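You operate a simulated robot arm through the tools that you are given. There is no shell and no other tool.

The job below is to be done with a simulated robot arm. You get a single attempt, and the scene is never put back.

JOB
Put the jar with the green lid in the beige carton's middle cell, then close and tape it.
Fine: tape with the yellow slider and park it again; free the clamp.

It is judged by the outcome, as a careful person would: the job done as asked, and still so three seconds after it is handed in. It fails if anything else is knocked over, pushed out of place, dropped, spilled or broken. A push-on lid holds only when it is set on centred and level and pressed home; a screw cap is set on level and turned clockwise until tight.

ROBOT AND FRAMES
A 7-joint arm with a two-finger parallel gripper, fixed in place. Base frame: the origin is on the floor under the middle of its stand, x ahead of it, y to its left, z up; the work surface is at about z = 0.8. Lengths are in m, angles in degrees, forces in N, time in s.
With the tool pointing down near the work surface it reaches from about 0.34 to 0.74 m from the base axis. Its first joint turns from -143.0 to 143.0 degrees. Payload 3 kg.
The TCP is the grasp point between the finger pads, 0.03 m short of the fingertips. In the tool frame z runs along the fingers and y along their closing line. The gripper opens to 0.11 m. The fingers are 0.02 m wide and 0.01 m thick; the gripper's body (0.048 by 0.112 m) begins 0.055 m behind the TCP.
Orientation is that of the tool frame in the base frame, as a unit quaternion [x, y, z, w]. With the fingers straight down and closing along the base's y, the tool's x points along the base's -x, its y along +y and its z along -z.

CONTROLS
- The arm moves only by the tool step_arm. Its argument "steps" is a list of rows, each an object of numbers (a shift or turn left out is 0, a gripper value left out holds the last): "rx", "ry", "rz": the turn, a rotation vector about the base's x, y, z in degrees; "x", "y", "z": the shift along the base's x, y, z in m; "gripper": the closure in counts, from 0 (fully open) to 255 (shut). In form: [{"rx": .., "ry": .., "rz": .., "x": .., "y": .., "z": .., "gripper": ..}, ...]. A call has 1 to 20 rows; each row shifts and turns the commanded pose from where the row before left it. Rows are played at 5 a second. More than 0.05 m and 8.6 degrees between two rows, or a gripper value outside its range, and nothing of the call is played. A pose out of reach is approached as far as the arm can. The call stops where the force on the tool passes 90 N (or 10 N more than at its start, if that is more) or the arm is blocked; 0.2 s more then pass. The fingers move at their own pace (about 0.108 m/s each) and stop on an object; they squeeze with about 40 N. The grip force told is the motor's: it shows also when the fingers shut on nothing. Time passes only in rows, and 0.2 s behind the last, so rows that do not move let the fingers close. It gives the time, the measured TCP pose, the force on the tool (base axes), the opening and the grip force at its end, in the units of the frame above (readings bear some noise), with the torque about the TCP (base axes, N m) and any sound that the robot's microphone picked up.
- Cameras (640 x 400 px; columns grow to the right, rows downward): "scene" is fixed at [0.0541, 0.4981, 1.5874]; the picture's right is [-0.67, -0.74, 0.00], its down [-0.37, 0.34, -0.87] and it looks along [0.64, -0.58, -0.50] (base axes); focal length 373 px, centre (320, 200). "wrist" rides on the gripper at [0.072, 0.017, -0.103] in the tool frame; the picture's right is [-0.23, 0.97, 0.00], its down [-0.76, -0.18, -0.62] and it looks along [-0.61, -0.14, 0.78] (tool axes); focal length 222 px, centre (320, 200). There is no depth. A picture from a camera that has moved, and an enlarged one, comes with that camera's place and axes in the base frame and with its lens. The place of the scene camera against the robot may be out by one fixed shift of up to 0.025 m in any direction.
- grab_frame(camera): a new picture of that camera. It takes no simulated time.
- slide_trunk(by): slides the trunk up (or, below 0, down) by that many m; the arm rides with it, the base frame stays. It gives what a move gives, with no picture.
- close_up(camera, box): a new picture of the part [left, top, right, bottom] of that camera's present view, enlarged. It takes no simulated time.
- hand_in(): hands the job in; it is judged then, once.

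Places have to be worked out from the pictures, the camera data and where the tool is seen. Open the gripper and draw the arm clear of the work before you hand the job in, unless the task says otherwise.

The tools are called after "Call:" as name(argument=value, ...) on one line, values as JSON. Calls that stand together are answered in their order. step_arm: Moves the arm, as the interface text tells. Its arguments: {"type":"object","properties":{"steps":{"type":"array","items":{"type":"object","properties":{"rx":{"type":"number"},"ry":{"type":"number"},"rz":{"type":"number"},"x":{"type":"number"},"y":{"type":"number"},"z":{"type":"number"},"gripper":{"type":"number"}}}}},"required":["steps"]} The other tools are called the same way: slide_trunk (by) moves the trunk up or down; grab_frame (camera) takes a picture; close_up (camera, box) takes an enlarged picture of a part of a camera's view; hand_in () hands the job in.

At the start:

```text
time_s: 0.0
position: [0.7594, -0.0394, 1.1948]
tool_rot: [0.0, 1.0, 0.0, 0.001]
wrist_force: [0.5, 0.4, -0.6]
torque: [0.0, -0.04, 0.01]
width: 0.1102
gripper_force: 0.0
trunk travel left (down, up): [-0.775, 0.115]
```

scene: 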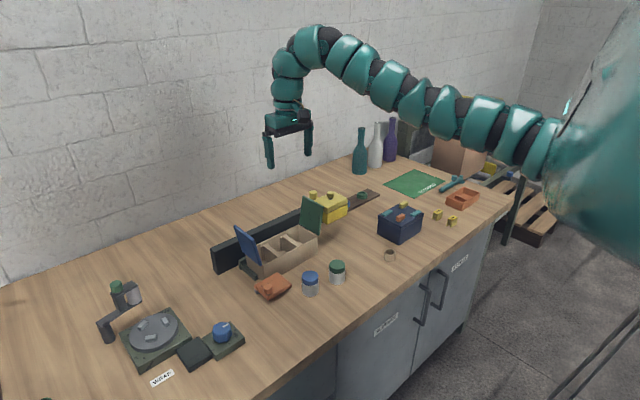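
wrist: 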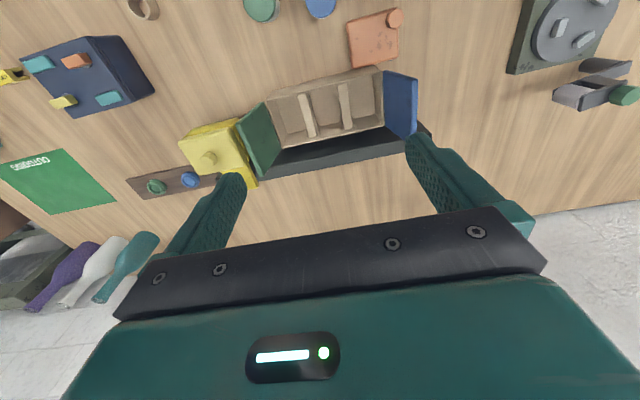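

I'll start by inspecting the scene with enlarged views of the carton, slider, jars and clamp.

Call:
close_up(camera="scene", box=[200, 170, 400, 310])

Call:
close_up(camera="wrist", box=[120, 0, 440, 200])

Call:
close_up(camera="scene", box=[340, 110, 520, 270])

Call:
close_up(camera="scene", box=[80, 270, 260, 400])

```text
2.86 times, centred on (300, 240) of scene
camera zoom: at [0.0541, 0.4981, 1.5874], right [-0.67, -0.74, 0.0], down [-0.37, 0.34, -0.87], along [0.64, -0.58, -0.5], focal length 1066 px, centre (377, 86)
```

zoom: 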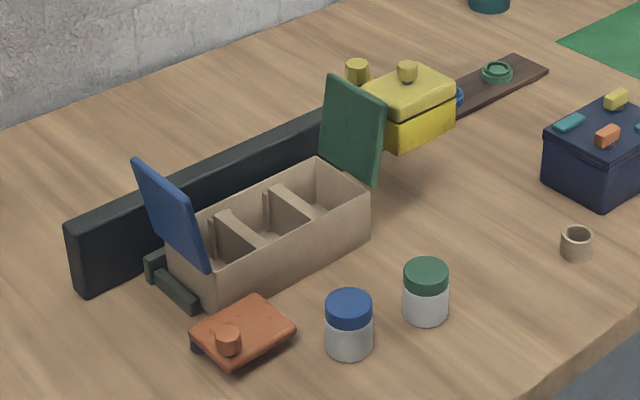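

```text
2.00 times, centred on (280, 100) of wrist
camera zoom: at [0.6858, -0.0212, 1.2994], right [0.23, 0.97, 0.0], down [0.76, -0.18, 0.62], along [0.61, -0.14, -0.78], focal length 444 px, centre (400, 400)
```

zoom: 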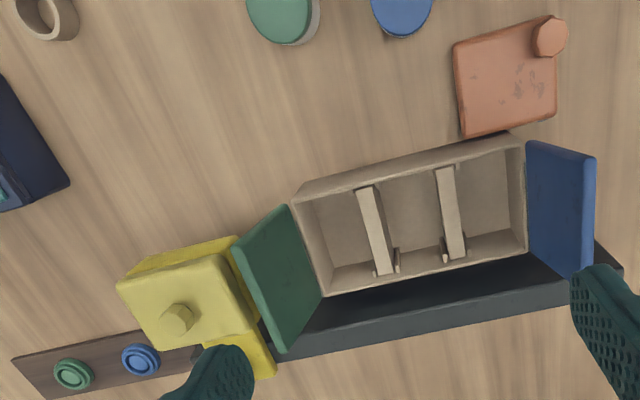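

```text
2.50 times, centred on (430, 190) of scene
camera zoom: at [0.0541, 0.4981, 1.5874], right [-0.67, -0.74, 0.0], down [-0.37, 0.34, -0.87], along [0.64, -0.58, -0.5], focal length 933 px, centre (45, 225)
```

zoom: 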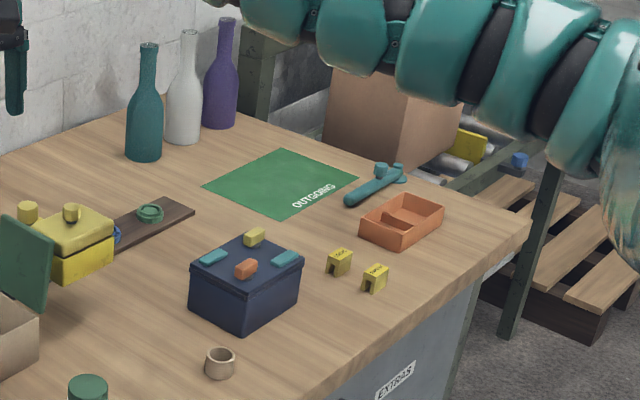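

```text
3.08 times, centred on (170, 335) of scene
camera zoom: at [0.0541, 0.4981, 1.5874], right [-0.67, -0.74, 0.0], down [-0.37, 0.34, -0.87], along [0.64, -0.58, -0.5], focal length 1148 px, centre (782, -215)
```

zoom: 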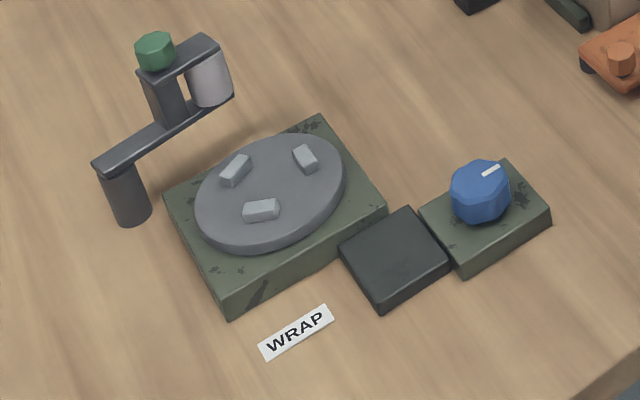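

The carton sits by a dark rail with the yellow slider at its -y end. I'll draw the arm back so that the wrist camera sees the station better, then look again.

Call:
step_arm(steps=[{"x": -0.045, "z": -0.01}, {"x": -0.045, "z": -0.01}, {"x": -0.045, "z": -0.01}, {"x": -0.045, "z": -0.01}, {"x": -0.045, "z": -0.01}, {}])

Call:
grab_frame(camera="wrist")

Call:
grab_frame(camera="scene")

```text
time_s: 1.4
position: [0.6938, -0.0386, 1.1797]
tool_rot: [0.0, 1.0, 0.001, 0.0]
wrist_force: [-0.4, -0.8, 0.3]
torque: [0.02, -0.01, 0.03]
width: 0.11
gripper_force: 0.0
out of reach, approached as far as the arm can: row 2, 3, 4, 5
trunk travel left (down, up): [-0.775, 0.115]
```

```text
taken
camera wrist: at [0.6202, -0.022, 1.2836], right [0.23, 0.97, 0.0], down [0.76, -0.18, 0.62], along [0.61, -0.14, -0.78], focal length 222 px, centre (320, 200)
```

wrist: 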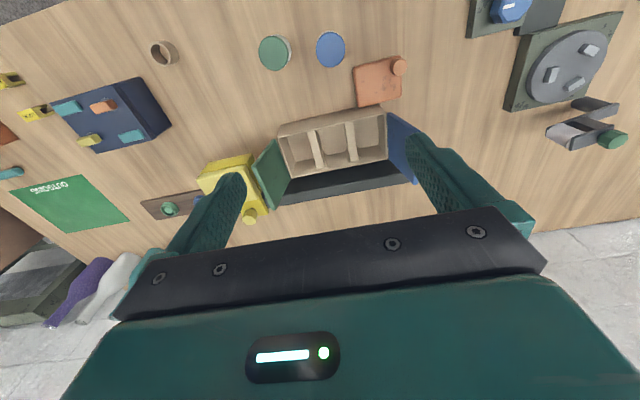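

```text
taken
```

scene: 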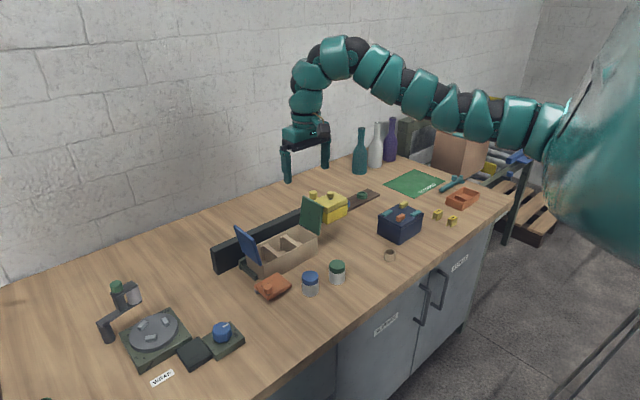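

The reach is limited back here with the trunk this high; the TCP is at x 0.694, z 1.18, well above everything. I'll lower the trunk by 0.1 and look again.

Call:
slide_trunk(by=-0.1)

Call:
step_arm(steps=[{"x": -0.03}, {"x": -0.03}, {"x": -0.03}, {}])

Call:
grab_frame(camera="wrist")

```text
time_s: 2.7
position: [0.6944, -0.0391, 1.0795]
tool_rot: [0.0, 1.0, 0.0, -0.001]
wrist_force: [-0.3, -0.3, -0.3]
torque: [0.05, 0.02, -0.01]
width: 0.1099
gripper_force: 0.0
trunk travel left (down, up): [-0.675, 0.215]
```

```text
time_s: 3.7
position: [0.6856, -0.0396, 1.0789]
tool_rot: [0.0, 1.0, -0.001, 0.001]
wrist_force: [-0.4, 0.4, -0.5]
torque: [0.0, 0.0, 0.0]
width: 0.1099
gripper_force: 0.0
out of reach, approached as far as the arm can: row 1, 2, 3
trunk travel left (down, up): [-0.675, 0.215]
```

```text
taken
camera wrist: at [0.6108, -0.0218, 1.1839], right [0.23, 0.97, 0.0], down [0.76, -0.18, 0.62], along [0.61, -0.14, -0.78], focal length 222 px, centre (320, 200)
```

wrist: 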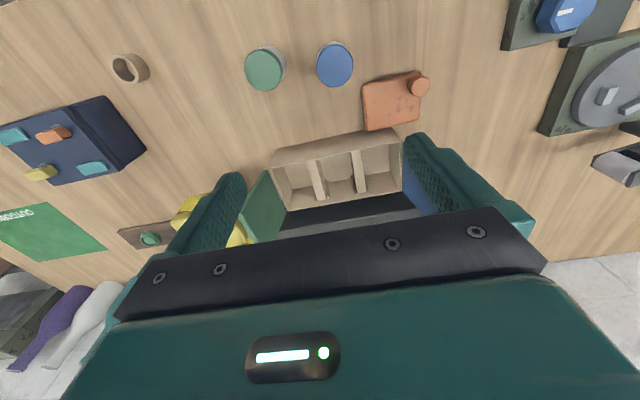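

The inner reach limit depends on the height relative to the trunk, so I'll raise the trunk and lower the arm while drawing it back.

Call:
slide_trunk(by=0.2)

Call:
step_arm(steps=[{"z": -0.04}, {"z": -0.04}, {"x": -0.03, "z": -0.03}, {"x": -0.04, "z": -0.02}, {"x": -0.04, "z": -0.02}, {"x": -0.04, "z": -0.02}, {"x": -0.03}, {}])

Call:
grab_frame(camera="wrist")

```text
time_s: 5.9
position: [0.6842, -0.0388, 1.2793]
tool_rot: [-0.001, 1.0, 0.0, -0.001]
wrist_force: [-0.1, -0.9, 0.6]
torque: [0.02, 0.0, -0.02]
width: 0.1101
gripper_force: 0.0
trunk travel left (down, up): [-0.875, 0.015]
```

```text
time_s: 7.7
position: [0.6849, -0.0379, 1.28]
tool_rot: [0.001, 1.0, 0.0, 0.0]
wrist_force: [-0.2, 0.0, 0.5]
torque: [0.02, -0.04, -0.01]
width: 0.1101
gripper_force: 0.1
out of reach, approached as far as the arm can: row 1, 2, 3, 4, 5, 6, 7
trunk travel left (down, up): [-0.875, 0.015]
```

```text
taken
camera wrist: at [0.6109, -0.0217, 1.3839], right [0.23, 0.97, 0.0], down [0.76, -0.18, 0.62], along [0.61, -0.14, -0.78], focal length 222 px, centre (320, 200)
```

wrist: 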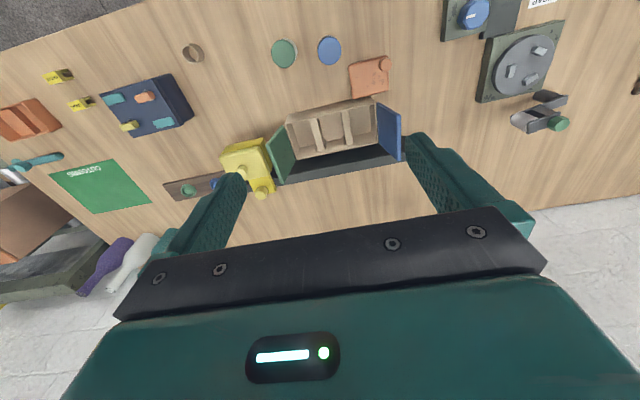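

The arm didn't move at all, so it is up against a limit. I'll test a small outward and downward move to see how it frees up.

Call:
step_arm(steps=[{"x": 0.03, "z": 0.0}, {}])

Call:
step_arm(steps=[{"z": -0.03}, {}])

```text
time_s: 8.3
position: [0.7133, -0.0391, 1.2785]
tool_rot: [0.001, 1.0, 0.0, 0.0]
wrist_force: [-0.6, 0.1, -0.4]
torque: [0.0, -0.03, 0.01]
width: 0.1102
gripper_force: 0.1
trunk travel left (down, up): [-0.875, 0.015]
```

```text
time_s: 8.9
position: [0.7145, -0.0382, 1.2483]
tool_rot: [0.0, 1.0, 0.0, 0.0]
wrist_force: [0.3, -0.1, 0.8]
torque: [-0.02, 0.0, -0.01]
width: 0.11
gripper_force: 0.0
trunk travel left (down, up): [-0.875, 0.015]
```

It moves freely again from there. I'll go down first, then back, in small rows.

Call:
step_arm(steps=[{"z": -0.04}, {"z": -0.04}, {"z": -0.04}, {"z": -0.04}, {}])

Call:
step_arm(steps=[{"x": -0.03}, {"x": -0.03}, {"x": -0.03}, {"x": -0.03}, {}])

Call:
grab_frame(camera="wrist")

```text
time_s: 10.1
position: [0.7162, -0.0381, 1.0889]
tool_rot: [0.0, 1.0, 0.0, 0.0]
wrist_force: [-0.5, 0.8, 0.3]
torque: [0.0, 0.0, 0.03]
width: 0.1101
gripper_force: 0.0
trunk travel left (down, up): [-0.875, 0.015]
```

```text
time_s: 11.3
position: [0.6658, -0.0186, 1.0595]
tool_rot: [0.001, 1.0, 0.0, -0.002]
wrist_force: [1.3, 0.6, 0.2]
torque: [0.02, 0.01, 0.01]
width: 0.1099
gripper_force: 0.1
out of reach, approached as far as the arm can: row 1, 2, 3, 4
trunk travel left (down, up): [-0.875, 0.015]
```

```text
taken
camera wrist: at [0.5916, -0.0008, 1.1643], right [0.23, 0.97, 0.0], down [0.76, -0.18, 0.62], along [0.6, -0.14, -0.78], focal length 222 px, centre (320, 200)
```

wrist: 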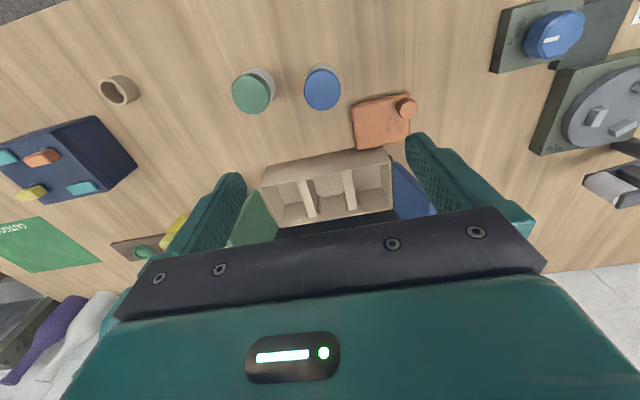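

The arm is limited here, but this view is already usable; I'll enlarge the carton area and the orange part.

Call:
close_up(camera="wrist", box=[220, 50, 460, 250])

Call:
close_up(camera="scene", box=[225, 200, 325, 305])

Call:
close_up(camera="scene", box=[290, 170, 400, 240])

```text
2.00 times, centred on (340, 150) of wrist
camera zoom: at [0.5916, -0.0008, 1.1643], right [0.23, 0.97, 0.0], down [0.76, -0.18, 0.62], along [0.6, -0.14, -0.78], focal length 444 px, centre (280, 300)
```

zoom: 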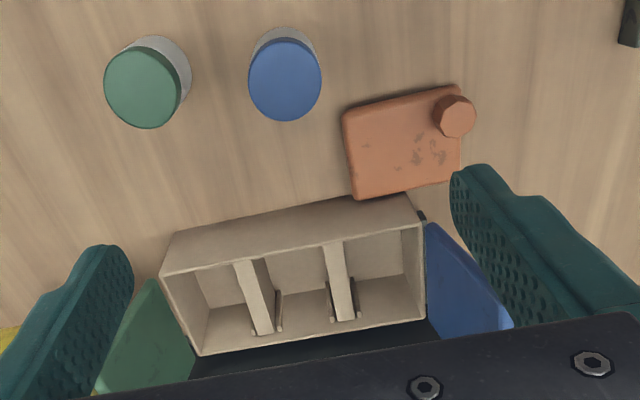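

```text
3.81 times, centred on (275, 252) of scene
camera zoom: at [0.0541, 0.4981, 1.5874], right [-0.67, -0.74, 0.0], down [-0.37, 0.34, -0.87], along [0.64, -0.58, -0.5], focal length 1421 px, centre (491, 0)
```

zoom: 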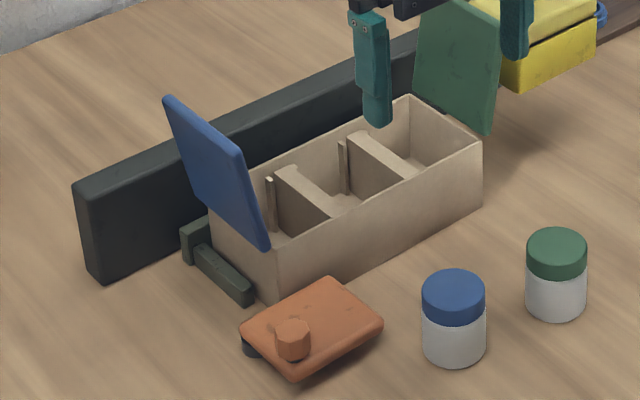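

```text
5.71 times, centred on (345, 205) of scene
camera zoom: at [0.0541, 0.4981, 1.5874], right [-0.67, -0.74, 0.0], down [-0.37, 0.34, -0.87], along [0.64, -0.58, -0.5], focal length 2132 px, centre (177, 171)
```

zoom: 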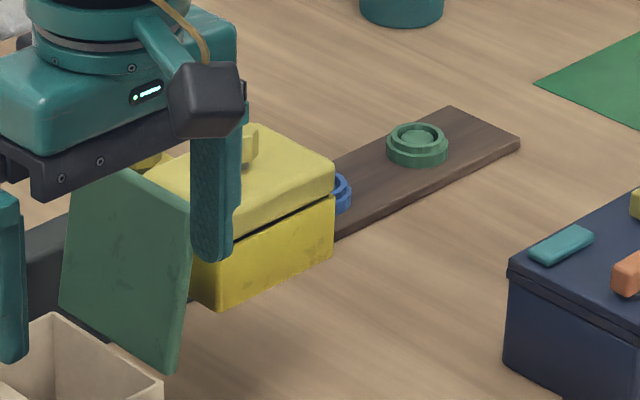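

The brown strip carries a blue and a green button, and the orange plate with the knob stands in front of the carton. I'll shift toward -y to view the slider, the buttons and the carton's other end.

Call:
step_arm(steps=[{"x": 0.02, "z": 0.01}, {"y": -0.04}, {"y": -0.04}, {"y": -0.04}, {"y": -0.04}, {"y": -0.04}, {}])

Call:
grab_frame(camera="wrist")

Call:
grab_frame(camera="scene")

```text
time_s: 12.9
position: [0.6894, -0.2178, 1.0674]
tool_rot: [0.0, 1.0, 0.0, -0.001]
wrist_force: [0.8, -0.1, 0.4]
torque: [-0.01, 0.0, 0.02]
width: 0.1104
gripper_force: 0.1
out of reach, approached as far as the arm can: row 4
trunk travel left (down, up): [-0.875, 0.015]
```

```text
taken
camera wrist: at [0.6166, -0.1999, 1.1723], right [0.23, 0.97, 0.0], down [0.76, -0.18, 0.62], along [0.61, -0.14, -0.78], focal length 222 px, centre (320, 200)
```

wrist: 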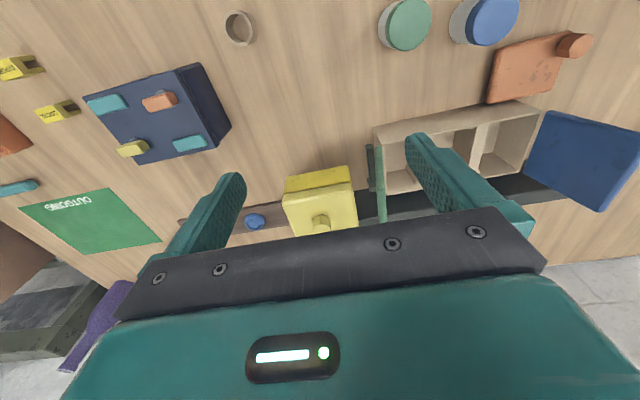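

```text
taken
```

scene: 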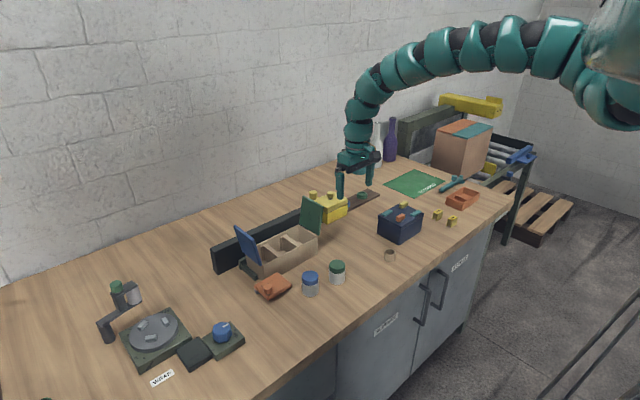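

I'll yaw the tool by +90° so the camera looks along +y at the station; that is also the orientation I want for placing the jar, since the fingers would then close along x.

Call:
step_arm(steps=[{"x": 0.02, "y": -0.02, "rz": 8.5}, {"y": -0.02, "rz": 8.5}, {"y": -0.02, "rz": 8.5}, {"y": -0.02, "rz": 8.5}, {"rz": 8.5}, {"rz": 8.5}, {"rz": 8.5}, {"rz": 8.5}, {"rz": 8.5}, {"rz": 8.5}, {"rz": 5}, {}])

Call:
grab_frame(camera="wrist")

Call:
grab_frame(camera="scene")

```text
time_s: 15.5
position: [0.7092, -0.2994, 1.0667]
tool_rot: [0.707, -0.707, 0.0, 0.0]
wrist_force: [-0.1, -0.7, -0.4]
torque: [0.0, 0.0, -0.01]
width: 0.1101
gripper_force: 0.0
trunk travel left (down, up): [-0.875, 0.015]
```

```text
taken
camera wrist: at [0.6924, -0.371, 1.1719], right [-0.97, 0.23, 0.0], down [0.18, 0.76, 0.62], along [0.14, 0.61, -0.78], focal length 222 px, centre (320, 200)
```

wrist: 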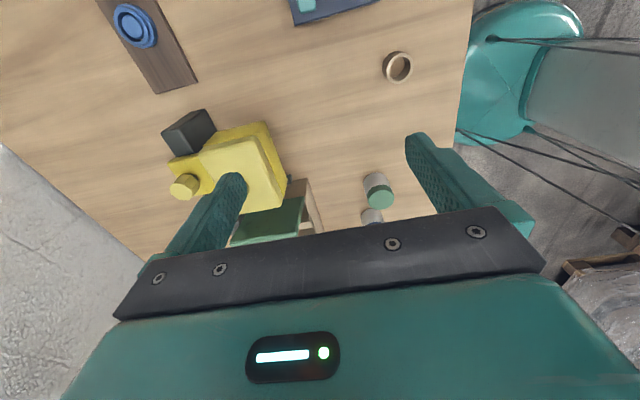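

```text
taken
```

scene: 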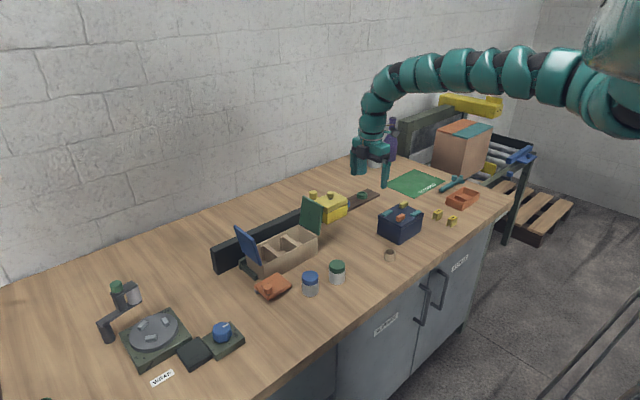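

The slider has a main yellow block with a knob and a side tab with a second knob. I'll tilt the tool so the camera looks flatter and draw back along -y for a clearer view.

Call:
step_arm(steps=[{"rx": 8, "y": -0.03}, {"rx": 8, "y": -0.03}, {"rx": 8, "y": -0.03}, {"rx": 8, "y": -0.03}, {}])

Call:
grab_frame(camera="wrist")

Call:
close_up(camera="wrist", box=[100, 60, 420, 260])

```text
time_s: 16.7
position: [0.6927, -0.4055, 1.0694]
tool_rot: [0.685, -0.683, -0.179, -0.179]
wrist_force: [-0.9, 0.7, -0.1]
torque: [-0.01, 0.02, 0.0]
width: 0.1098
gripper_force: 0.0
out of reach, approached as far as the arm can: row 4
trunk travel left (down, up): [-0.875, 0.015]
```

```text
taken
camera wrist: at [0.6742, -0.519, 1.1251], right [-0.97, 0.2, 0.11], down [0.18, 0.36, 0.92], along [0.14, 0.91, -0.39], focal length 222 px, centre (320, 200)
```

wrist: 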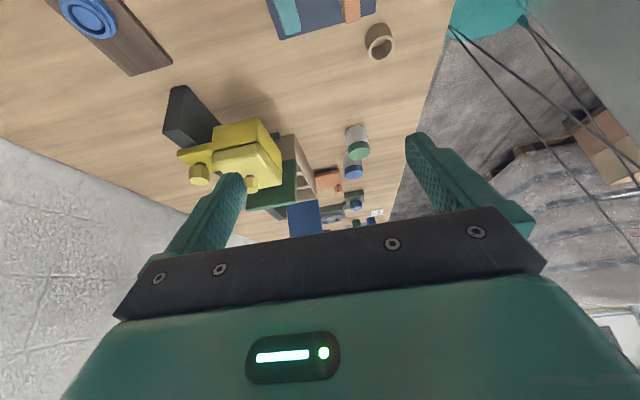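

```text
2.00 times, centred on (260, 160) of wrist
camera zoom: at [0.6742, -0.519, 1.1251], right [-0.97, 0.2, 0.11], down [0.18, 0.36, 0.92], along [0.14, 0.91, -0.39], focal length 444 px, centre (440, 280)
```

zoom: 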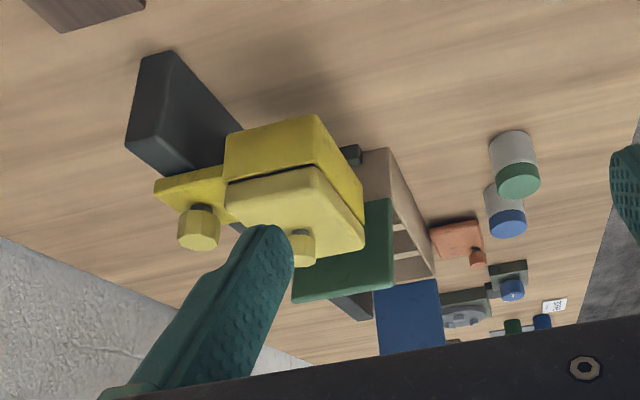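

The slider block hovers above the table with a tab lying on the rail, but a finger hides part of it. I'll yaw a bit and go lower for an unobstructed look.

Call:
step_arm(steps=[{"rz": -8, "z": -0.03}, {"rz": -8, "z": -0.03}, {"z": -0.03}, {}])

Call:
grab_frame(camera="wrist")

Call:
close_up(camera="wrist", box=[180, 40, 440, 220])

```text
time_s: 17.7
position: [0.6907, -0.4064, 0.9798]
tool_rot: [-0.579, 0.768, 0.165, 0.219]
wrist_force: [0.6, 0.6, -0.6]
torque: [0.0, -0.02, 0.02]
width: 0.11
gripper_force: 0.0
trunk travel left (down, up): [-0.875, 0.015]
```

```text
taken
camera wrist: at [0.641, -0.5127, 1.0296], right [-0.88, 0.45, 0.12], down [0.26, 0.26, 0.93], along [0.39, 0.85, -0.34], focal length 222 px, centre (320, 200)
```

wrist: 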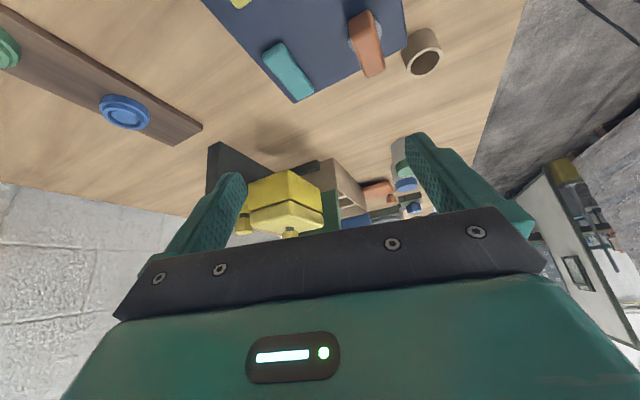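

```text
2.22 times, centred on (310, 130) of wrist
camera zoom: at [0.641, -0.5127, 1.0296], right [-0.88, 0.45, 0.12], down [0.26, 0.26, 0.93], along [0.39, 0.85, -0.34], focal length 494 px, centre (342, 356)
```

zoom: 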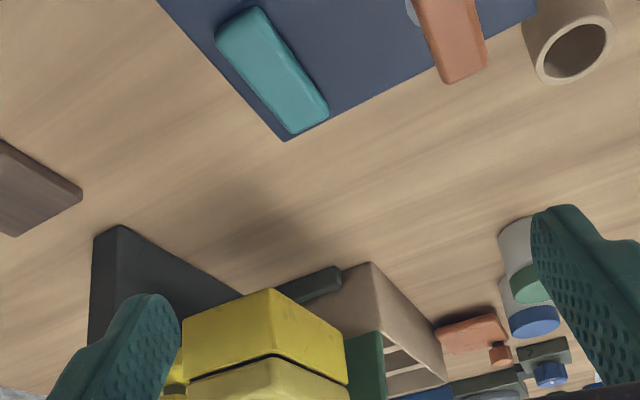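

The slider block's underside is at about z 0.894, so it clears the 0.865 carton rim; its knobs are at about (0.818,-0.247,0.96) and (0.90,-0.253,0.94). Next I'll straighten the tool and go to the +y side to inspect the orange part.

Call:
step_arm(steps=[{"rz": 8, "z": 0.03}, {"rz": 8, "z": 0.03}, {"rx": -8, "z": 0.03}, {"rx": -8, "y": 0.02}, {"rx": -8, "y": 0.02}, {"rx": -8, "y": 0.02}, {}])

Call:
step_arm(steps=[{"rz": -8.5, "y": 0.04}, {"rz": -8.5, "y": 0.04}, {"rz": -8.5, "y": 0.04}, {"rz": -8.5, "y": 0.04}, {"rz": -8.5, "y": 0.04}, {"rz": -8.5, "y": 0.04}, {"rz": -8.5, "y": 0.04}, {"rz": -8.5, "y": 0.04}, {"rz": -8.5, "y": 0.04}, {"rz": -8.5, "y": 0.04}, {"rz": -5, "y": 0.04}, {}])

Call:
grab_frame(camera="wrist")

```text
time_s: 19.3
position: [0.6819, -0.3328, 1.074]
tool_rot: [-0.707, 0.707, -0.001, -0.001]
wrist_force: [1.3, -0.8, -0.2]
torque: [0.0, -0.01, -0.02]
width: 0.1098
gripper_force: 0.1
out of reach, approached as far as the arm can: row 1
trunk travel left (down, up): [-0.875, 0.015]
```

```text
time_s: 21.9
position: [0.6903, 0.1074, 1.0751]
tool_rot: [0.001, 1.0, 0.0, 0.0]
wrist_force: [-0.6, -0.3, -0.2]
torque: [-0.02, -0.02, -0.01]
width: 0.11
gripper_force: 0.2
out of reach, approached as far as the arm can: row 2, 4
trunk travel left (down, up): [-0.875, 0.015]
```

```text
taken
camera wrist: at [0.617, 0.1252, 1.1798], right [0.23, 0.97, 0.0], down [0.76, -0.18, 0.62], along [0.61, -0.14, -0.78], focal length 222 px, centre (320, 200)
```

wrist: 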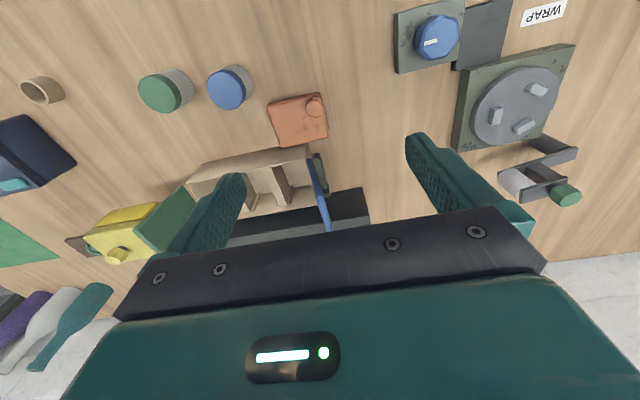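

Now I'll continue to +y and yaw by another -90° so the camera looks back along -y at the orange part and the carton's +y end.

Call:
step_arm(steps=[{"rz": -8.5, "y": 0.03}, {"rz": -8.5, "y": 0.03}, {"rz": -8.5, "y": 0.03}, {"rz": -8.5, "y": 0.03}, {"rz": -8.5, "y": 0.03}, {"rz": -8.5, "y": 0.03}, {"rz": -8.5, "y": 0.02}, {"rz": -8.5}, {"rz": -8.5}, {"rz": -8.5}, {"rz": -5}, {}])

Call:
step_arm(steps=[{"rx": -8, "z": -0.03}, {"rx": -8, "z": -0.03}, {"rx": -8, "z": -0.03}, {}])

Call:
grab_frame(camera="wrist")

```text
time_s: 24.5
position: [0.6515, 0.2484, 1.0809]
tool_rot: [0.671, 0.741, -0.001, 0.0]
wrist_force: [0.7, -0.1, 0.6]
torque: [0.03, -0.02, 0.02]
width: 0.1099
gripper_force: 0.1
out of reach, approached as far as the arm can: row 3, 4, 5, 6, 7
trunk travel left (down, up): [-0.875, 0.015]
```

```text
time_s: 25.5
position: [0.5872, 0.2003, 1.0267]
tool_rot: [0.661, 0.728, -0.138, 0.124]
wrist_force: [0.0, 0.4, -1.0]
torque: [-0.02, -0.02, -0.02]
width: 0.1101
gripper_force: 0.0
out of reach, approached as far as the arm can: row 1, 2, 3
trunk travel left (down, up): [-0.875, 0.015]
```

```text
taken
camera wrist: at [0.596, 0.3065, 1.0979], right [0.99, -0.12, 0.05], down [-0.1, -0.5, 0.86], along [-0.08, -0.86, -0.5], focal length 222 px, centre (320, 200)
```

wrist: 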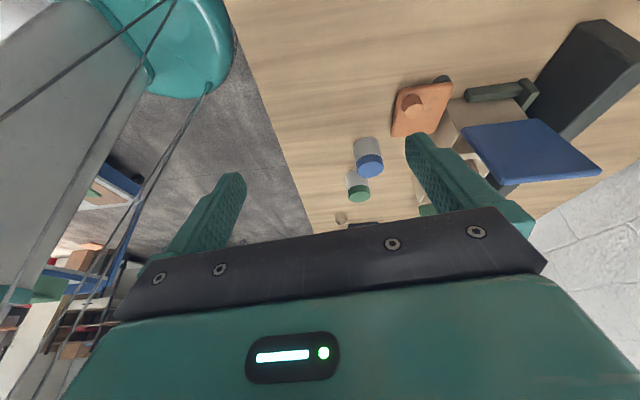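

This gives a useful reverse view; I'll enlarge the orange part and the bracket.

Call:
close_up(camera="wrist", box=[380, 10, 640, 210])

Call:
close_up(camera="wrist", box=[370, 60, 480, 150])

Call:
grab_frame(camera="scene")

```text
2.00 times, centred on (510, 110) of wrist
camera zoom: at [0.596, 0.3065, 1.0979], right [0.99, -0.12, 0.05], down [-0.1, -0.5, 0.86], along [-0.08, -0.86, -0.5], focal length 444 px, centre (-60, 380)
```

zoom: 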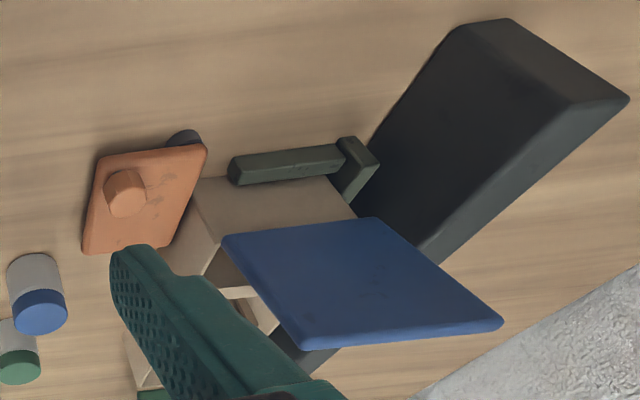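

```text
4.44 times, centred on (425, 105) of wrist
camera zoom: at [0.596, 0.3065, 1.0979], right [0.99, -0.12, 0.05], down [-0.1, -0.5, 0.86], along [-0.08, -0.86, -0.5], focal length 987 px, centre (-147, 622)
```

zoom: 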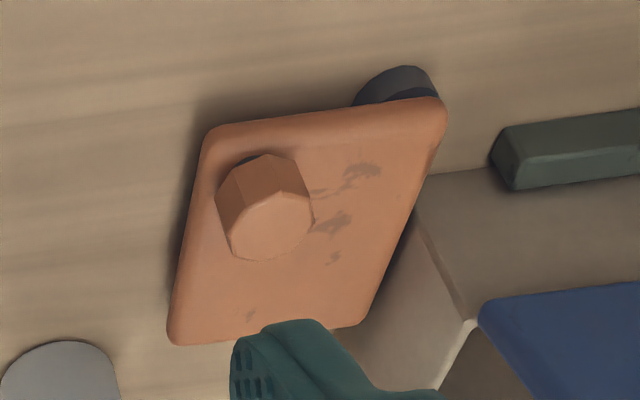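

```text
taken
```

scene: 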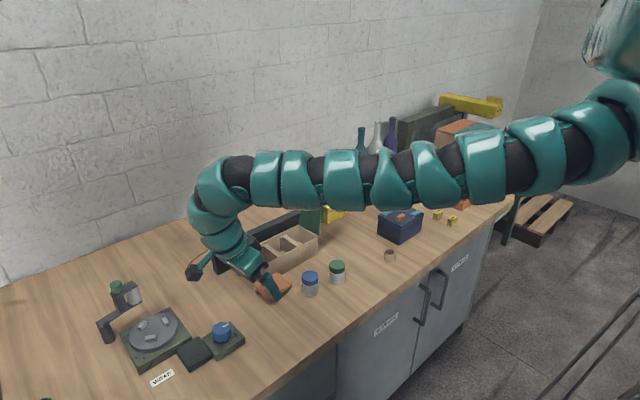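

The orange plate is a swing clamp: it sits on a dark pivot post near (0.757,0.10), its edge lies against the carton's near wall, and its knob is at about (0.708,0.095,0.846). I'll straighten the tool again and return to the middle before picking up the jar.

Call:
step_arm(steps=[{"rx": 7, "z": 0.02}, {"rx": 7, "z": 0.02}, {"rx": 7.4}, {"rz": 8.5, "y": -0.03}, {"rz": 8.5, "y": -0.03}, {"rz": 8.5, "y": -0.03}, {"rz": 8.5, "y": -0.03}, {"rz": 8.5, "y": -0.03}, {"rz": 8.5, "y": -0.03}, {"rz": 8.5, "y": -0.03}, {"rz": 8.5, "y": -0.03}, {"rz": 8.5, "y": -0.03}, {"rz": 7.8, "y": -0.03}, {}])

Call:
grab_frame(camera="wrist")

```text
time_s: 28.5
position: [0.5871, -0.1001, 1.0665]
tool_rot: [0.001, 1.0, -0.002, 0.022]
wrist_force: [0.1, -0.2, -0.6]
torque: [-0.01, 0.02, 0.01]
width: 0.11
gripper_force: 0.0
trunk travel left (down, up): [-0.875, 0.015]
```

```text
taken
camera wrist: at [0.5094, -0.0819, 1.1677], right [0.23, 0.97, 0.01], down [0.73, -0.17, 0.66], along [0.64, -0.14, -0.75], focal length 222 px, centre (320, 200)
```

wrist: 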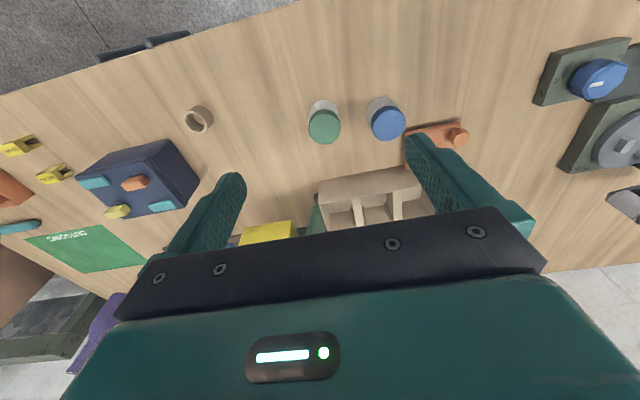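

The green-lidded jar works out at (0.640,-0.104) with its lid top near z 0.853. I'll remove the small tilt, yaw to +90° and move above the jar.

Call:
step_arm(steps=[{"ry": 2.5, "x": 0.01}, {"rz": 8.5, "x": 0.01, "z": -0.005}, {"rz": 8.5, "x": 0.01, "z": -0.005}, {"rz": 8.5, "x": 0.01, "z": -0.01}, {"rz": 8.5, "x": 0.01, "z": -0.01}, {"rz": 8.5, "z": -0.01}, {"rz": 8.5, "z": -0.01}, {"rz": 8.5, "z": -0.01}, {"rz": 8.5}, {"rz": 8.5}, {"rz": 8.5}, {"rz": 5, "gripper": 70}, {}])

Call:
grab_frame(camera="wrist")

Call:
grab_frame(camera="scene")

```text
time_s: 31.3
position: [0.6361, -0.1005, 1.0024]
tool_rot: [-0.707, 0.707, -0.002, 0.002]
wrist_force: [0.7, -0.6, -0.6]
torque: [0.0, 0.02, 0.02]
width: 0.0793
gripper_force: 0.1
out of reach, approached as far as the arm can: row 1
trunk travel left (down, up): [-0.875, 0.015]
```

```text
taken
camera wrist: at [0.6173, -0.1719, 1.1071], right [-0.97, 0.23, 0.0], down [0.17, 0.76, 0.62], along [0.14, 0.61, -0.78], focal length 222 px, centre (320, 200)
```

wrist: 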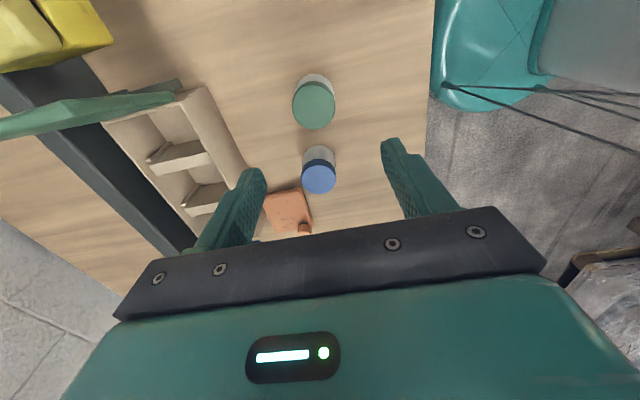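

```text
taken
```

scene: 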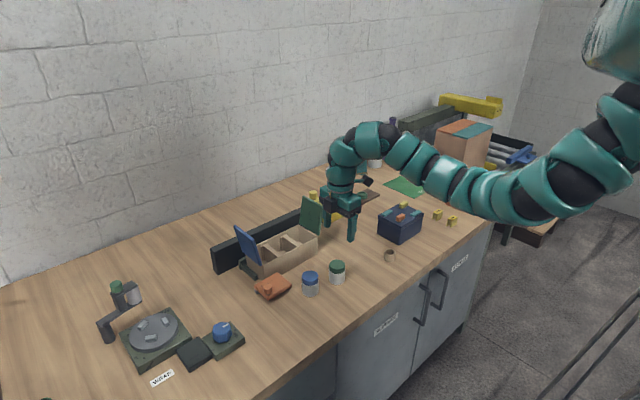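

The jar is confirmed at (0.640,-0.105). I'll centre over it and descend with the fingers about 0.08 m apart, stopping part-way to check.

Call:
step_arm(steps=[{"x": 0.004, "y": -0.004}, {"z": -0.03}, {"z": -0.03}, {"z": -0.03}, {}])

Call:
grab_frame(camera="wrist")

Call:
close_up(camera="scene", box=[260, 180, 400, 300])

```text
time_s: 32.5
position: [0.6396, -0.1061, 0.913]
tool_rot: [-0.707, 0.708, -0.001, 0.001]
wrist_force: [-0.5, -0.3, 0.3]
torque: [-0.02, -0.02, 0.0]
width: 0.0797
gripper_force: 0.0
trunk travel left (down, up): [-0.875, 0.015]
```

```text
taken
camera wrist: at [0.6209, -0.1773, 1.0168], right [-0.97, 0.23, 0.0], down [0.18, 0.76, 0.62], along [0.15, 0.61, -0.78], focal length 222 px, centre (320, 200)
```

wrist: 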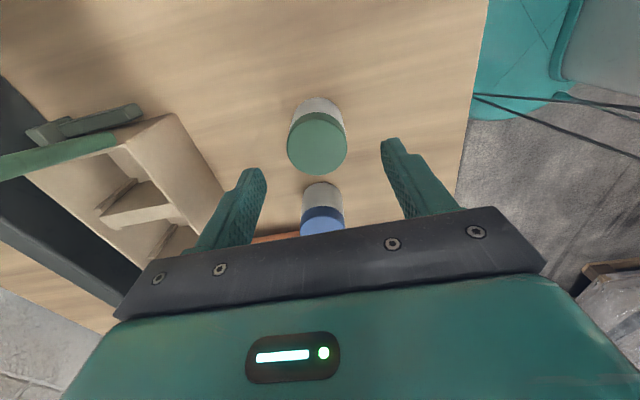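

```text
3.33 times, centred on (330, 240) of scene
camera zoom: at [0.0541, 0.4981, 1.5874], right [-0.67, -0.74, 0.0], down [-0.37, 0.34, -0.87], along [0.64, -0.58, -0.5], focal length 1244 px, centre (287, 67)
```

zoom: 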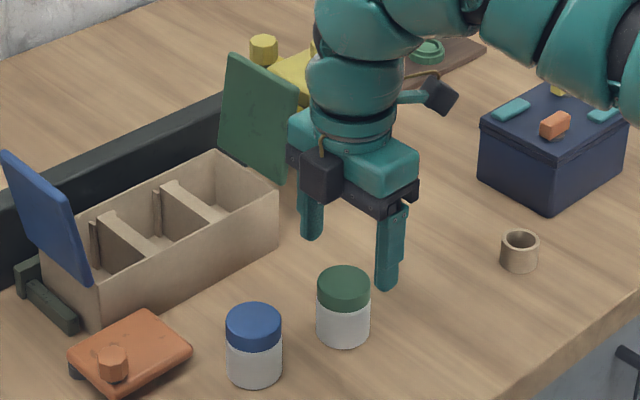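

The jar stays centred between the fingers. I'll descend to about z 0.838 and close.

Call:
step_arm(steps=[{"z": -0.025}, {"z": -0.02}, {"z": -0.015}, {"z": -0.01}, {"z": -0.005}, {}])

Call:
step_arm(steps=[{"gripper": 120}, {"gripper": 160}, {"gripper": 200}, {"gripper": 230}, {}, {}])

Call:
grab_frame(camera="wrist")

Call:
close_up(camera="scene", box=[260, 180, 400, 300])

```text
time_s: 33.9
position: [0.6398, -0.1048, 0.8382]
tool_rot: [-0.706, 0.708, -0.002, 0.003]
wrist_force: [0.3, -0.5, -0.3]
torque: [0.02, -0.01, 0.0]
width: 0.0799
gripper_force: 0.1
trunk travel left (down, up): [-0.875, 0.015]
```

```text
time_s: 35.3
position: [0.6396, -0.1044, 0.8374]
tool_rot: [-0.707, 0.708, -0.001, 0.002]
wrist_force: [0.2, 0.6, 0.3]
torque: [-0.05, 0.02, 0.01]
width: 0.0461
gripper_force: 40.4
trunk travel left (down, up): [-0.875, 0.015]
```

```text
taken
camera wrist: at [0.6208, -0.1766, 0.9425], right [-0.97, 0.23, 0.0], down [0.18, 0.76, 0.62], along [0.15, 0.61, -0.78], focal length 222 px, centre (320, 200)
```

wrist: 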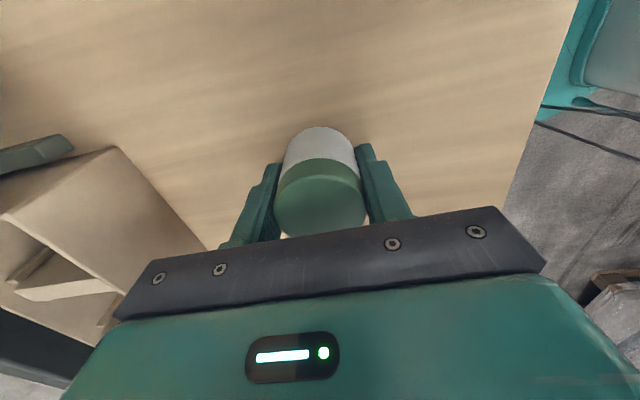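

```text
3.33 times, centred on (330, 240) of scene
camera zoom: at [0.0541, 0.4981, 1.5874], right [-0.67, -0.74, 0.0], down [-0.37, 0.34, -0.87], along [0.64, -0.58, -0.5], focal length 1244 px, centre (287, 67)
```

zoom: 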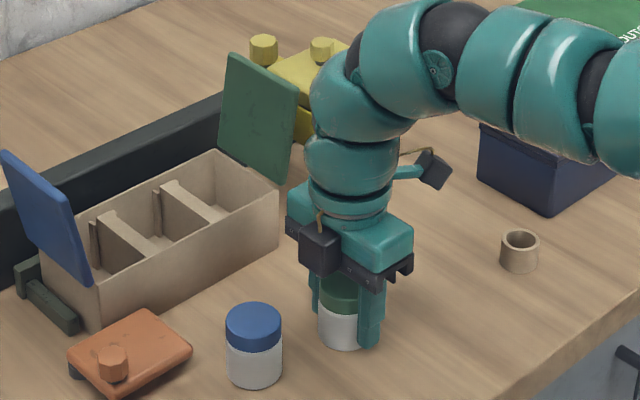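

The jar is gripped at its 0.046 m width. I'll lift it straight up and then move outward before adjusting the trunk.

Call:
step_arm(steps=[{"z": 0.01}, {"z": 0.02}, {"z": 0.03}, {"z": 0.03}, {"z": 0.03}, {"z": 0.03}, {}])

Call:
step_arm(steps=[{"x": 0.02, "z": 0.02}, {"x": 0.02, "z": 0.02}, {"x": 0.02, "z": 0.02}, {"z": 0.02}, {"z": 0.02}, {"z": 0.02}, {}])

```text
time_s: 36.9
position: [0.6406, -0.1039, 0.9893]
tool_rot: [0.707, -0.707, 0.001, -0.002]
wrist_force: [0.1, 0.3, -0.6]
torque: [-0.01, 0.01, 0.02]
width: 0.0466
gripper_force: 40.6
trunk travel left (down, up): [-0.875, 0.015]
```

```text
time_s: 38.5
position: [0.7005, -0.1016, 1.1068]
tool_rot: [-0.707, 0.707, -0.001, 0.002]
wrist_force: [1.2, 0.3, -1.9]
torque: [0.0, 0.0, -0.01]
width: 0.0464
gripper_force: 40.0
trunk travel left (down, up): [-0.875, 0.015]
```

Held securely. Now I'll lower the trunk in stages while raising the arm to gain outward reach.

Call:
slide_trunk(by=-0.12)

Call:
step_arm(steps=[{"z": 0.03}, {"z": 0.03}, {"z": 0.03}, {"z": 0.03}, {}])

Call:
slide_trunk(by=-0.13)

```text
time_s: 40.0
position: [0.7005, -0.1042, 0.9874]
tool_rot: [-0.707, 0.708, -0.001, 0.002]
wrist_force: [-0.1, -0.2, -0.1]
torque: [0.01, 0.01, 0.01]
width: 0.0464
gripper_force: 39.6
trunk travel left (down, up): [-0.755, 0.135]
```

```text
time_s: 41.2
position: [0.7104, -0.1031, 1.0984]
tool_rot: [-0.706, 0.708, -0.002, 0.001]
wrist_force: [-0.4, 0.1, -0.3]
torque: [-0.01, 0.0, -0.01]
width: 0.0462
gripper_force: 40.5
out of reach, approached as far as the arm can: row 2
trunk travel left (down, up): [-0.755, 0.135]
```

```text
time_s: 42.8
position: [0.7107, -0.1034, 0.969]
tool_rot: [-0.706, 0.708, -0.001, 0.001]
wrist_force: [-0.7, -0.1, -0.6]
torque: [-0.02, 0.02, -0.01]
width: 0.0463
gripper_force: 39.8
trunk travel left (down, up): [-0.625, 0.265]
```

The trunk is 0.15 below its start height and the jar's bottom is at about z 0.93, clear of the rim. I'll move to y -0.04, then out over the middle cell.

Call:
step_arm(steps=[{"y": 0.03}, {"y": 0.033}, {"x": 0.03}, {"x": 0.03}, {"x": 0.03}, {"x": 0.02}, {}])

Call:
grab_frame(camera="wrist")

Call:
close_up(camera="scene", box=[220, 150, 380, 290])

```text
time_s: 44.4
position: [0.7953, -0.0406, 0.9696]
tool_rot: [-0.706, 0.708, -0.001, 0.001]
wrist_force: [-0.4, -0.2, -1.5]
torque: [0.0, 0.0, 0.0]
width: 0.0463
gripper_force: 39.8
out of reach, approached as far as the arm can: row 5, 6
trunk travel left (down, up): [-0.625, 0.265]
```

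```text
taken
camera wrist: at [0.7774, -0.1134, 1.0731], right [-0.97, 0.23, 0.0], down [0.18, 0.76, 0.62], along [0.15, 0.61, -0.78], focal length 222 px, centre (320, 200)
```

wrist: 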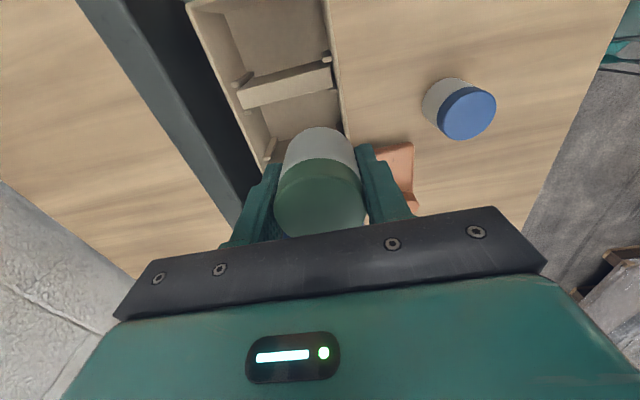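

```text
2.86 times, centred on (300, 220) of scene
camera zoom: at [0.0541, 0.4981, 1.5874], right [-0.67, -0.74, 0.0], down [-0.37, 0.34, -0.87], along [0.64, -0.58, -0.5], focal length 1066 px, centre (377, 143)
```

zoom: 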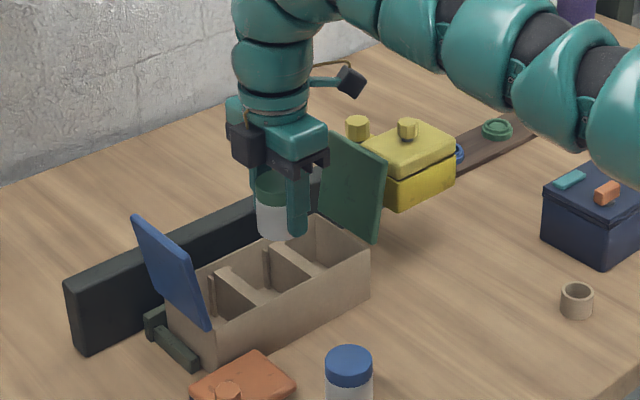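

The outward limit at this height is x≈0.795, so I need the trunk lower still. I'll back off slightly, raise the arm and lower the trunk again.

Call:
step_arm(steps=[{"x": -0.03}, {"x": -0.02}, {"z": 0.03}, {"z": 0.03}, {"z": 0.03}, {"z": 0.03}, {"z": 0.03}, {}])

Call:
slide_trunk(by=-0.15)

Call:
step_arm(steps=[{"x": 0.03}, {"x": 0.03}, {"x": 0.02}, {}])

Call:
grab_frame(camera="scene")

Call:
grab_frame(camera="wrist")

```text
time_s: 46.2
position: [0.7491, -0.0417, 1.1128]
tool_rot: [-0.706, 0.708, -0.002, 0.002]
wrist_force: [-0.6, 0.2, -0.1]
torque: [-0.02, 0.03, -0.01]
width: 0.0464
gripper_force: 40.0
out of reach, approached as far as the arm can: row 7
trunk travel left (down, up): [-0.625, 0.265]
```

```text
time_s: 47.9
position: [0.7486, -0.0417, 0.9621]
tool_rot: [-0.706, 0.708, -0.001, 0.002]
wrist_force: [0.0, 0.3, -1.8]
torque: [-0.01, -0.01, 0.0]
width: 0.0463
gripper_force: 39.8
trunk travel left (down, up): [-0.475, 0.415]
```

```text
time_s: 48.9
position: [0.7695, -0.0423, 0.9614]
tool_rot: [-0.706, 0.708, -0.002, 0.002]
wrist_force: [-0.4, -0.2, 0.0]
torque: [0.03, 0.02, -0.01]
width: 0.0464
gripper_force: 39.6
out of reach, approached as far as the arm can: row 1, 2, 3
trunk travel left (down, up): [-0.475, 0.415]
```

```text
taken
```

scene: 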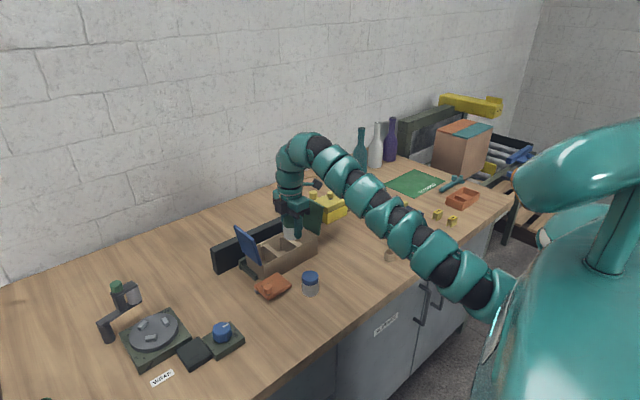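

```text
taken
camera wrist: at [0.7509, -0.114, 1.0657], right [-0.97, 0.23, 0.0], down [0.18, 0.76, 0.62], along [0.15, 0.61, -0.78], focal length 222 px, centre (320, 200)
```

wrist: 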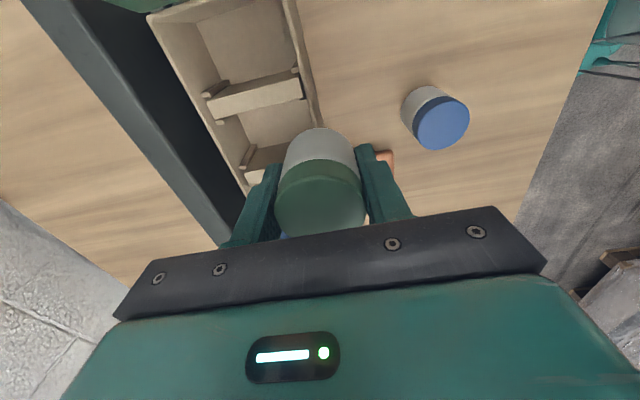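

Vertical-tool reach peaks near 0.795 m, short of the cell's centre at x≈0.82, so I'll have to lean the tool slightly outward. First I'll measure the carton's cell carefully from this view.

Call:
close_up(camera="wrist", box=[120, 0, 360, 200])

Call:
close_up(camera="scene", box=[235, 200, 335, 280])

```text
2.00 times, centred on (240, 100) of wrist
camera zoom: at [0.7509, -0.114, 1.0657], right [-0.97, 0.23, 0.0], down [0.18, 0.76, 0.62], along [0.15, 0.61, -0.78], focal length 444 px, centre (480, 400)
```

zoom: 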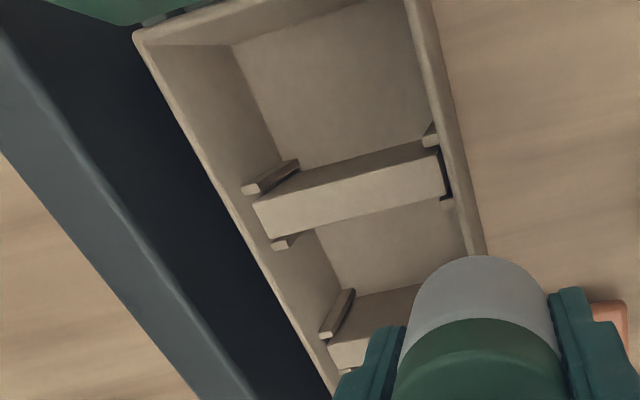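

```text
5.00 times, centred on (285, 240) of scene
camera zoom: at [0.0541, 0.4981, 1.5874], right [-0.67, -0.74, 0.0], down [-0.37, 0.34, -0.87], along [0.64, -0.58, -0.5], focal length 1866 px, centre (495, 0)
```

zoom: 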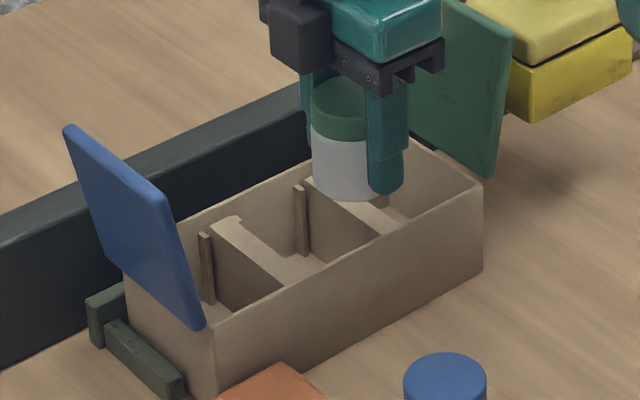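

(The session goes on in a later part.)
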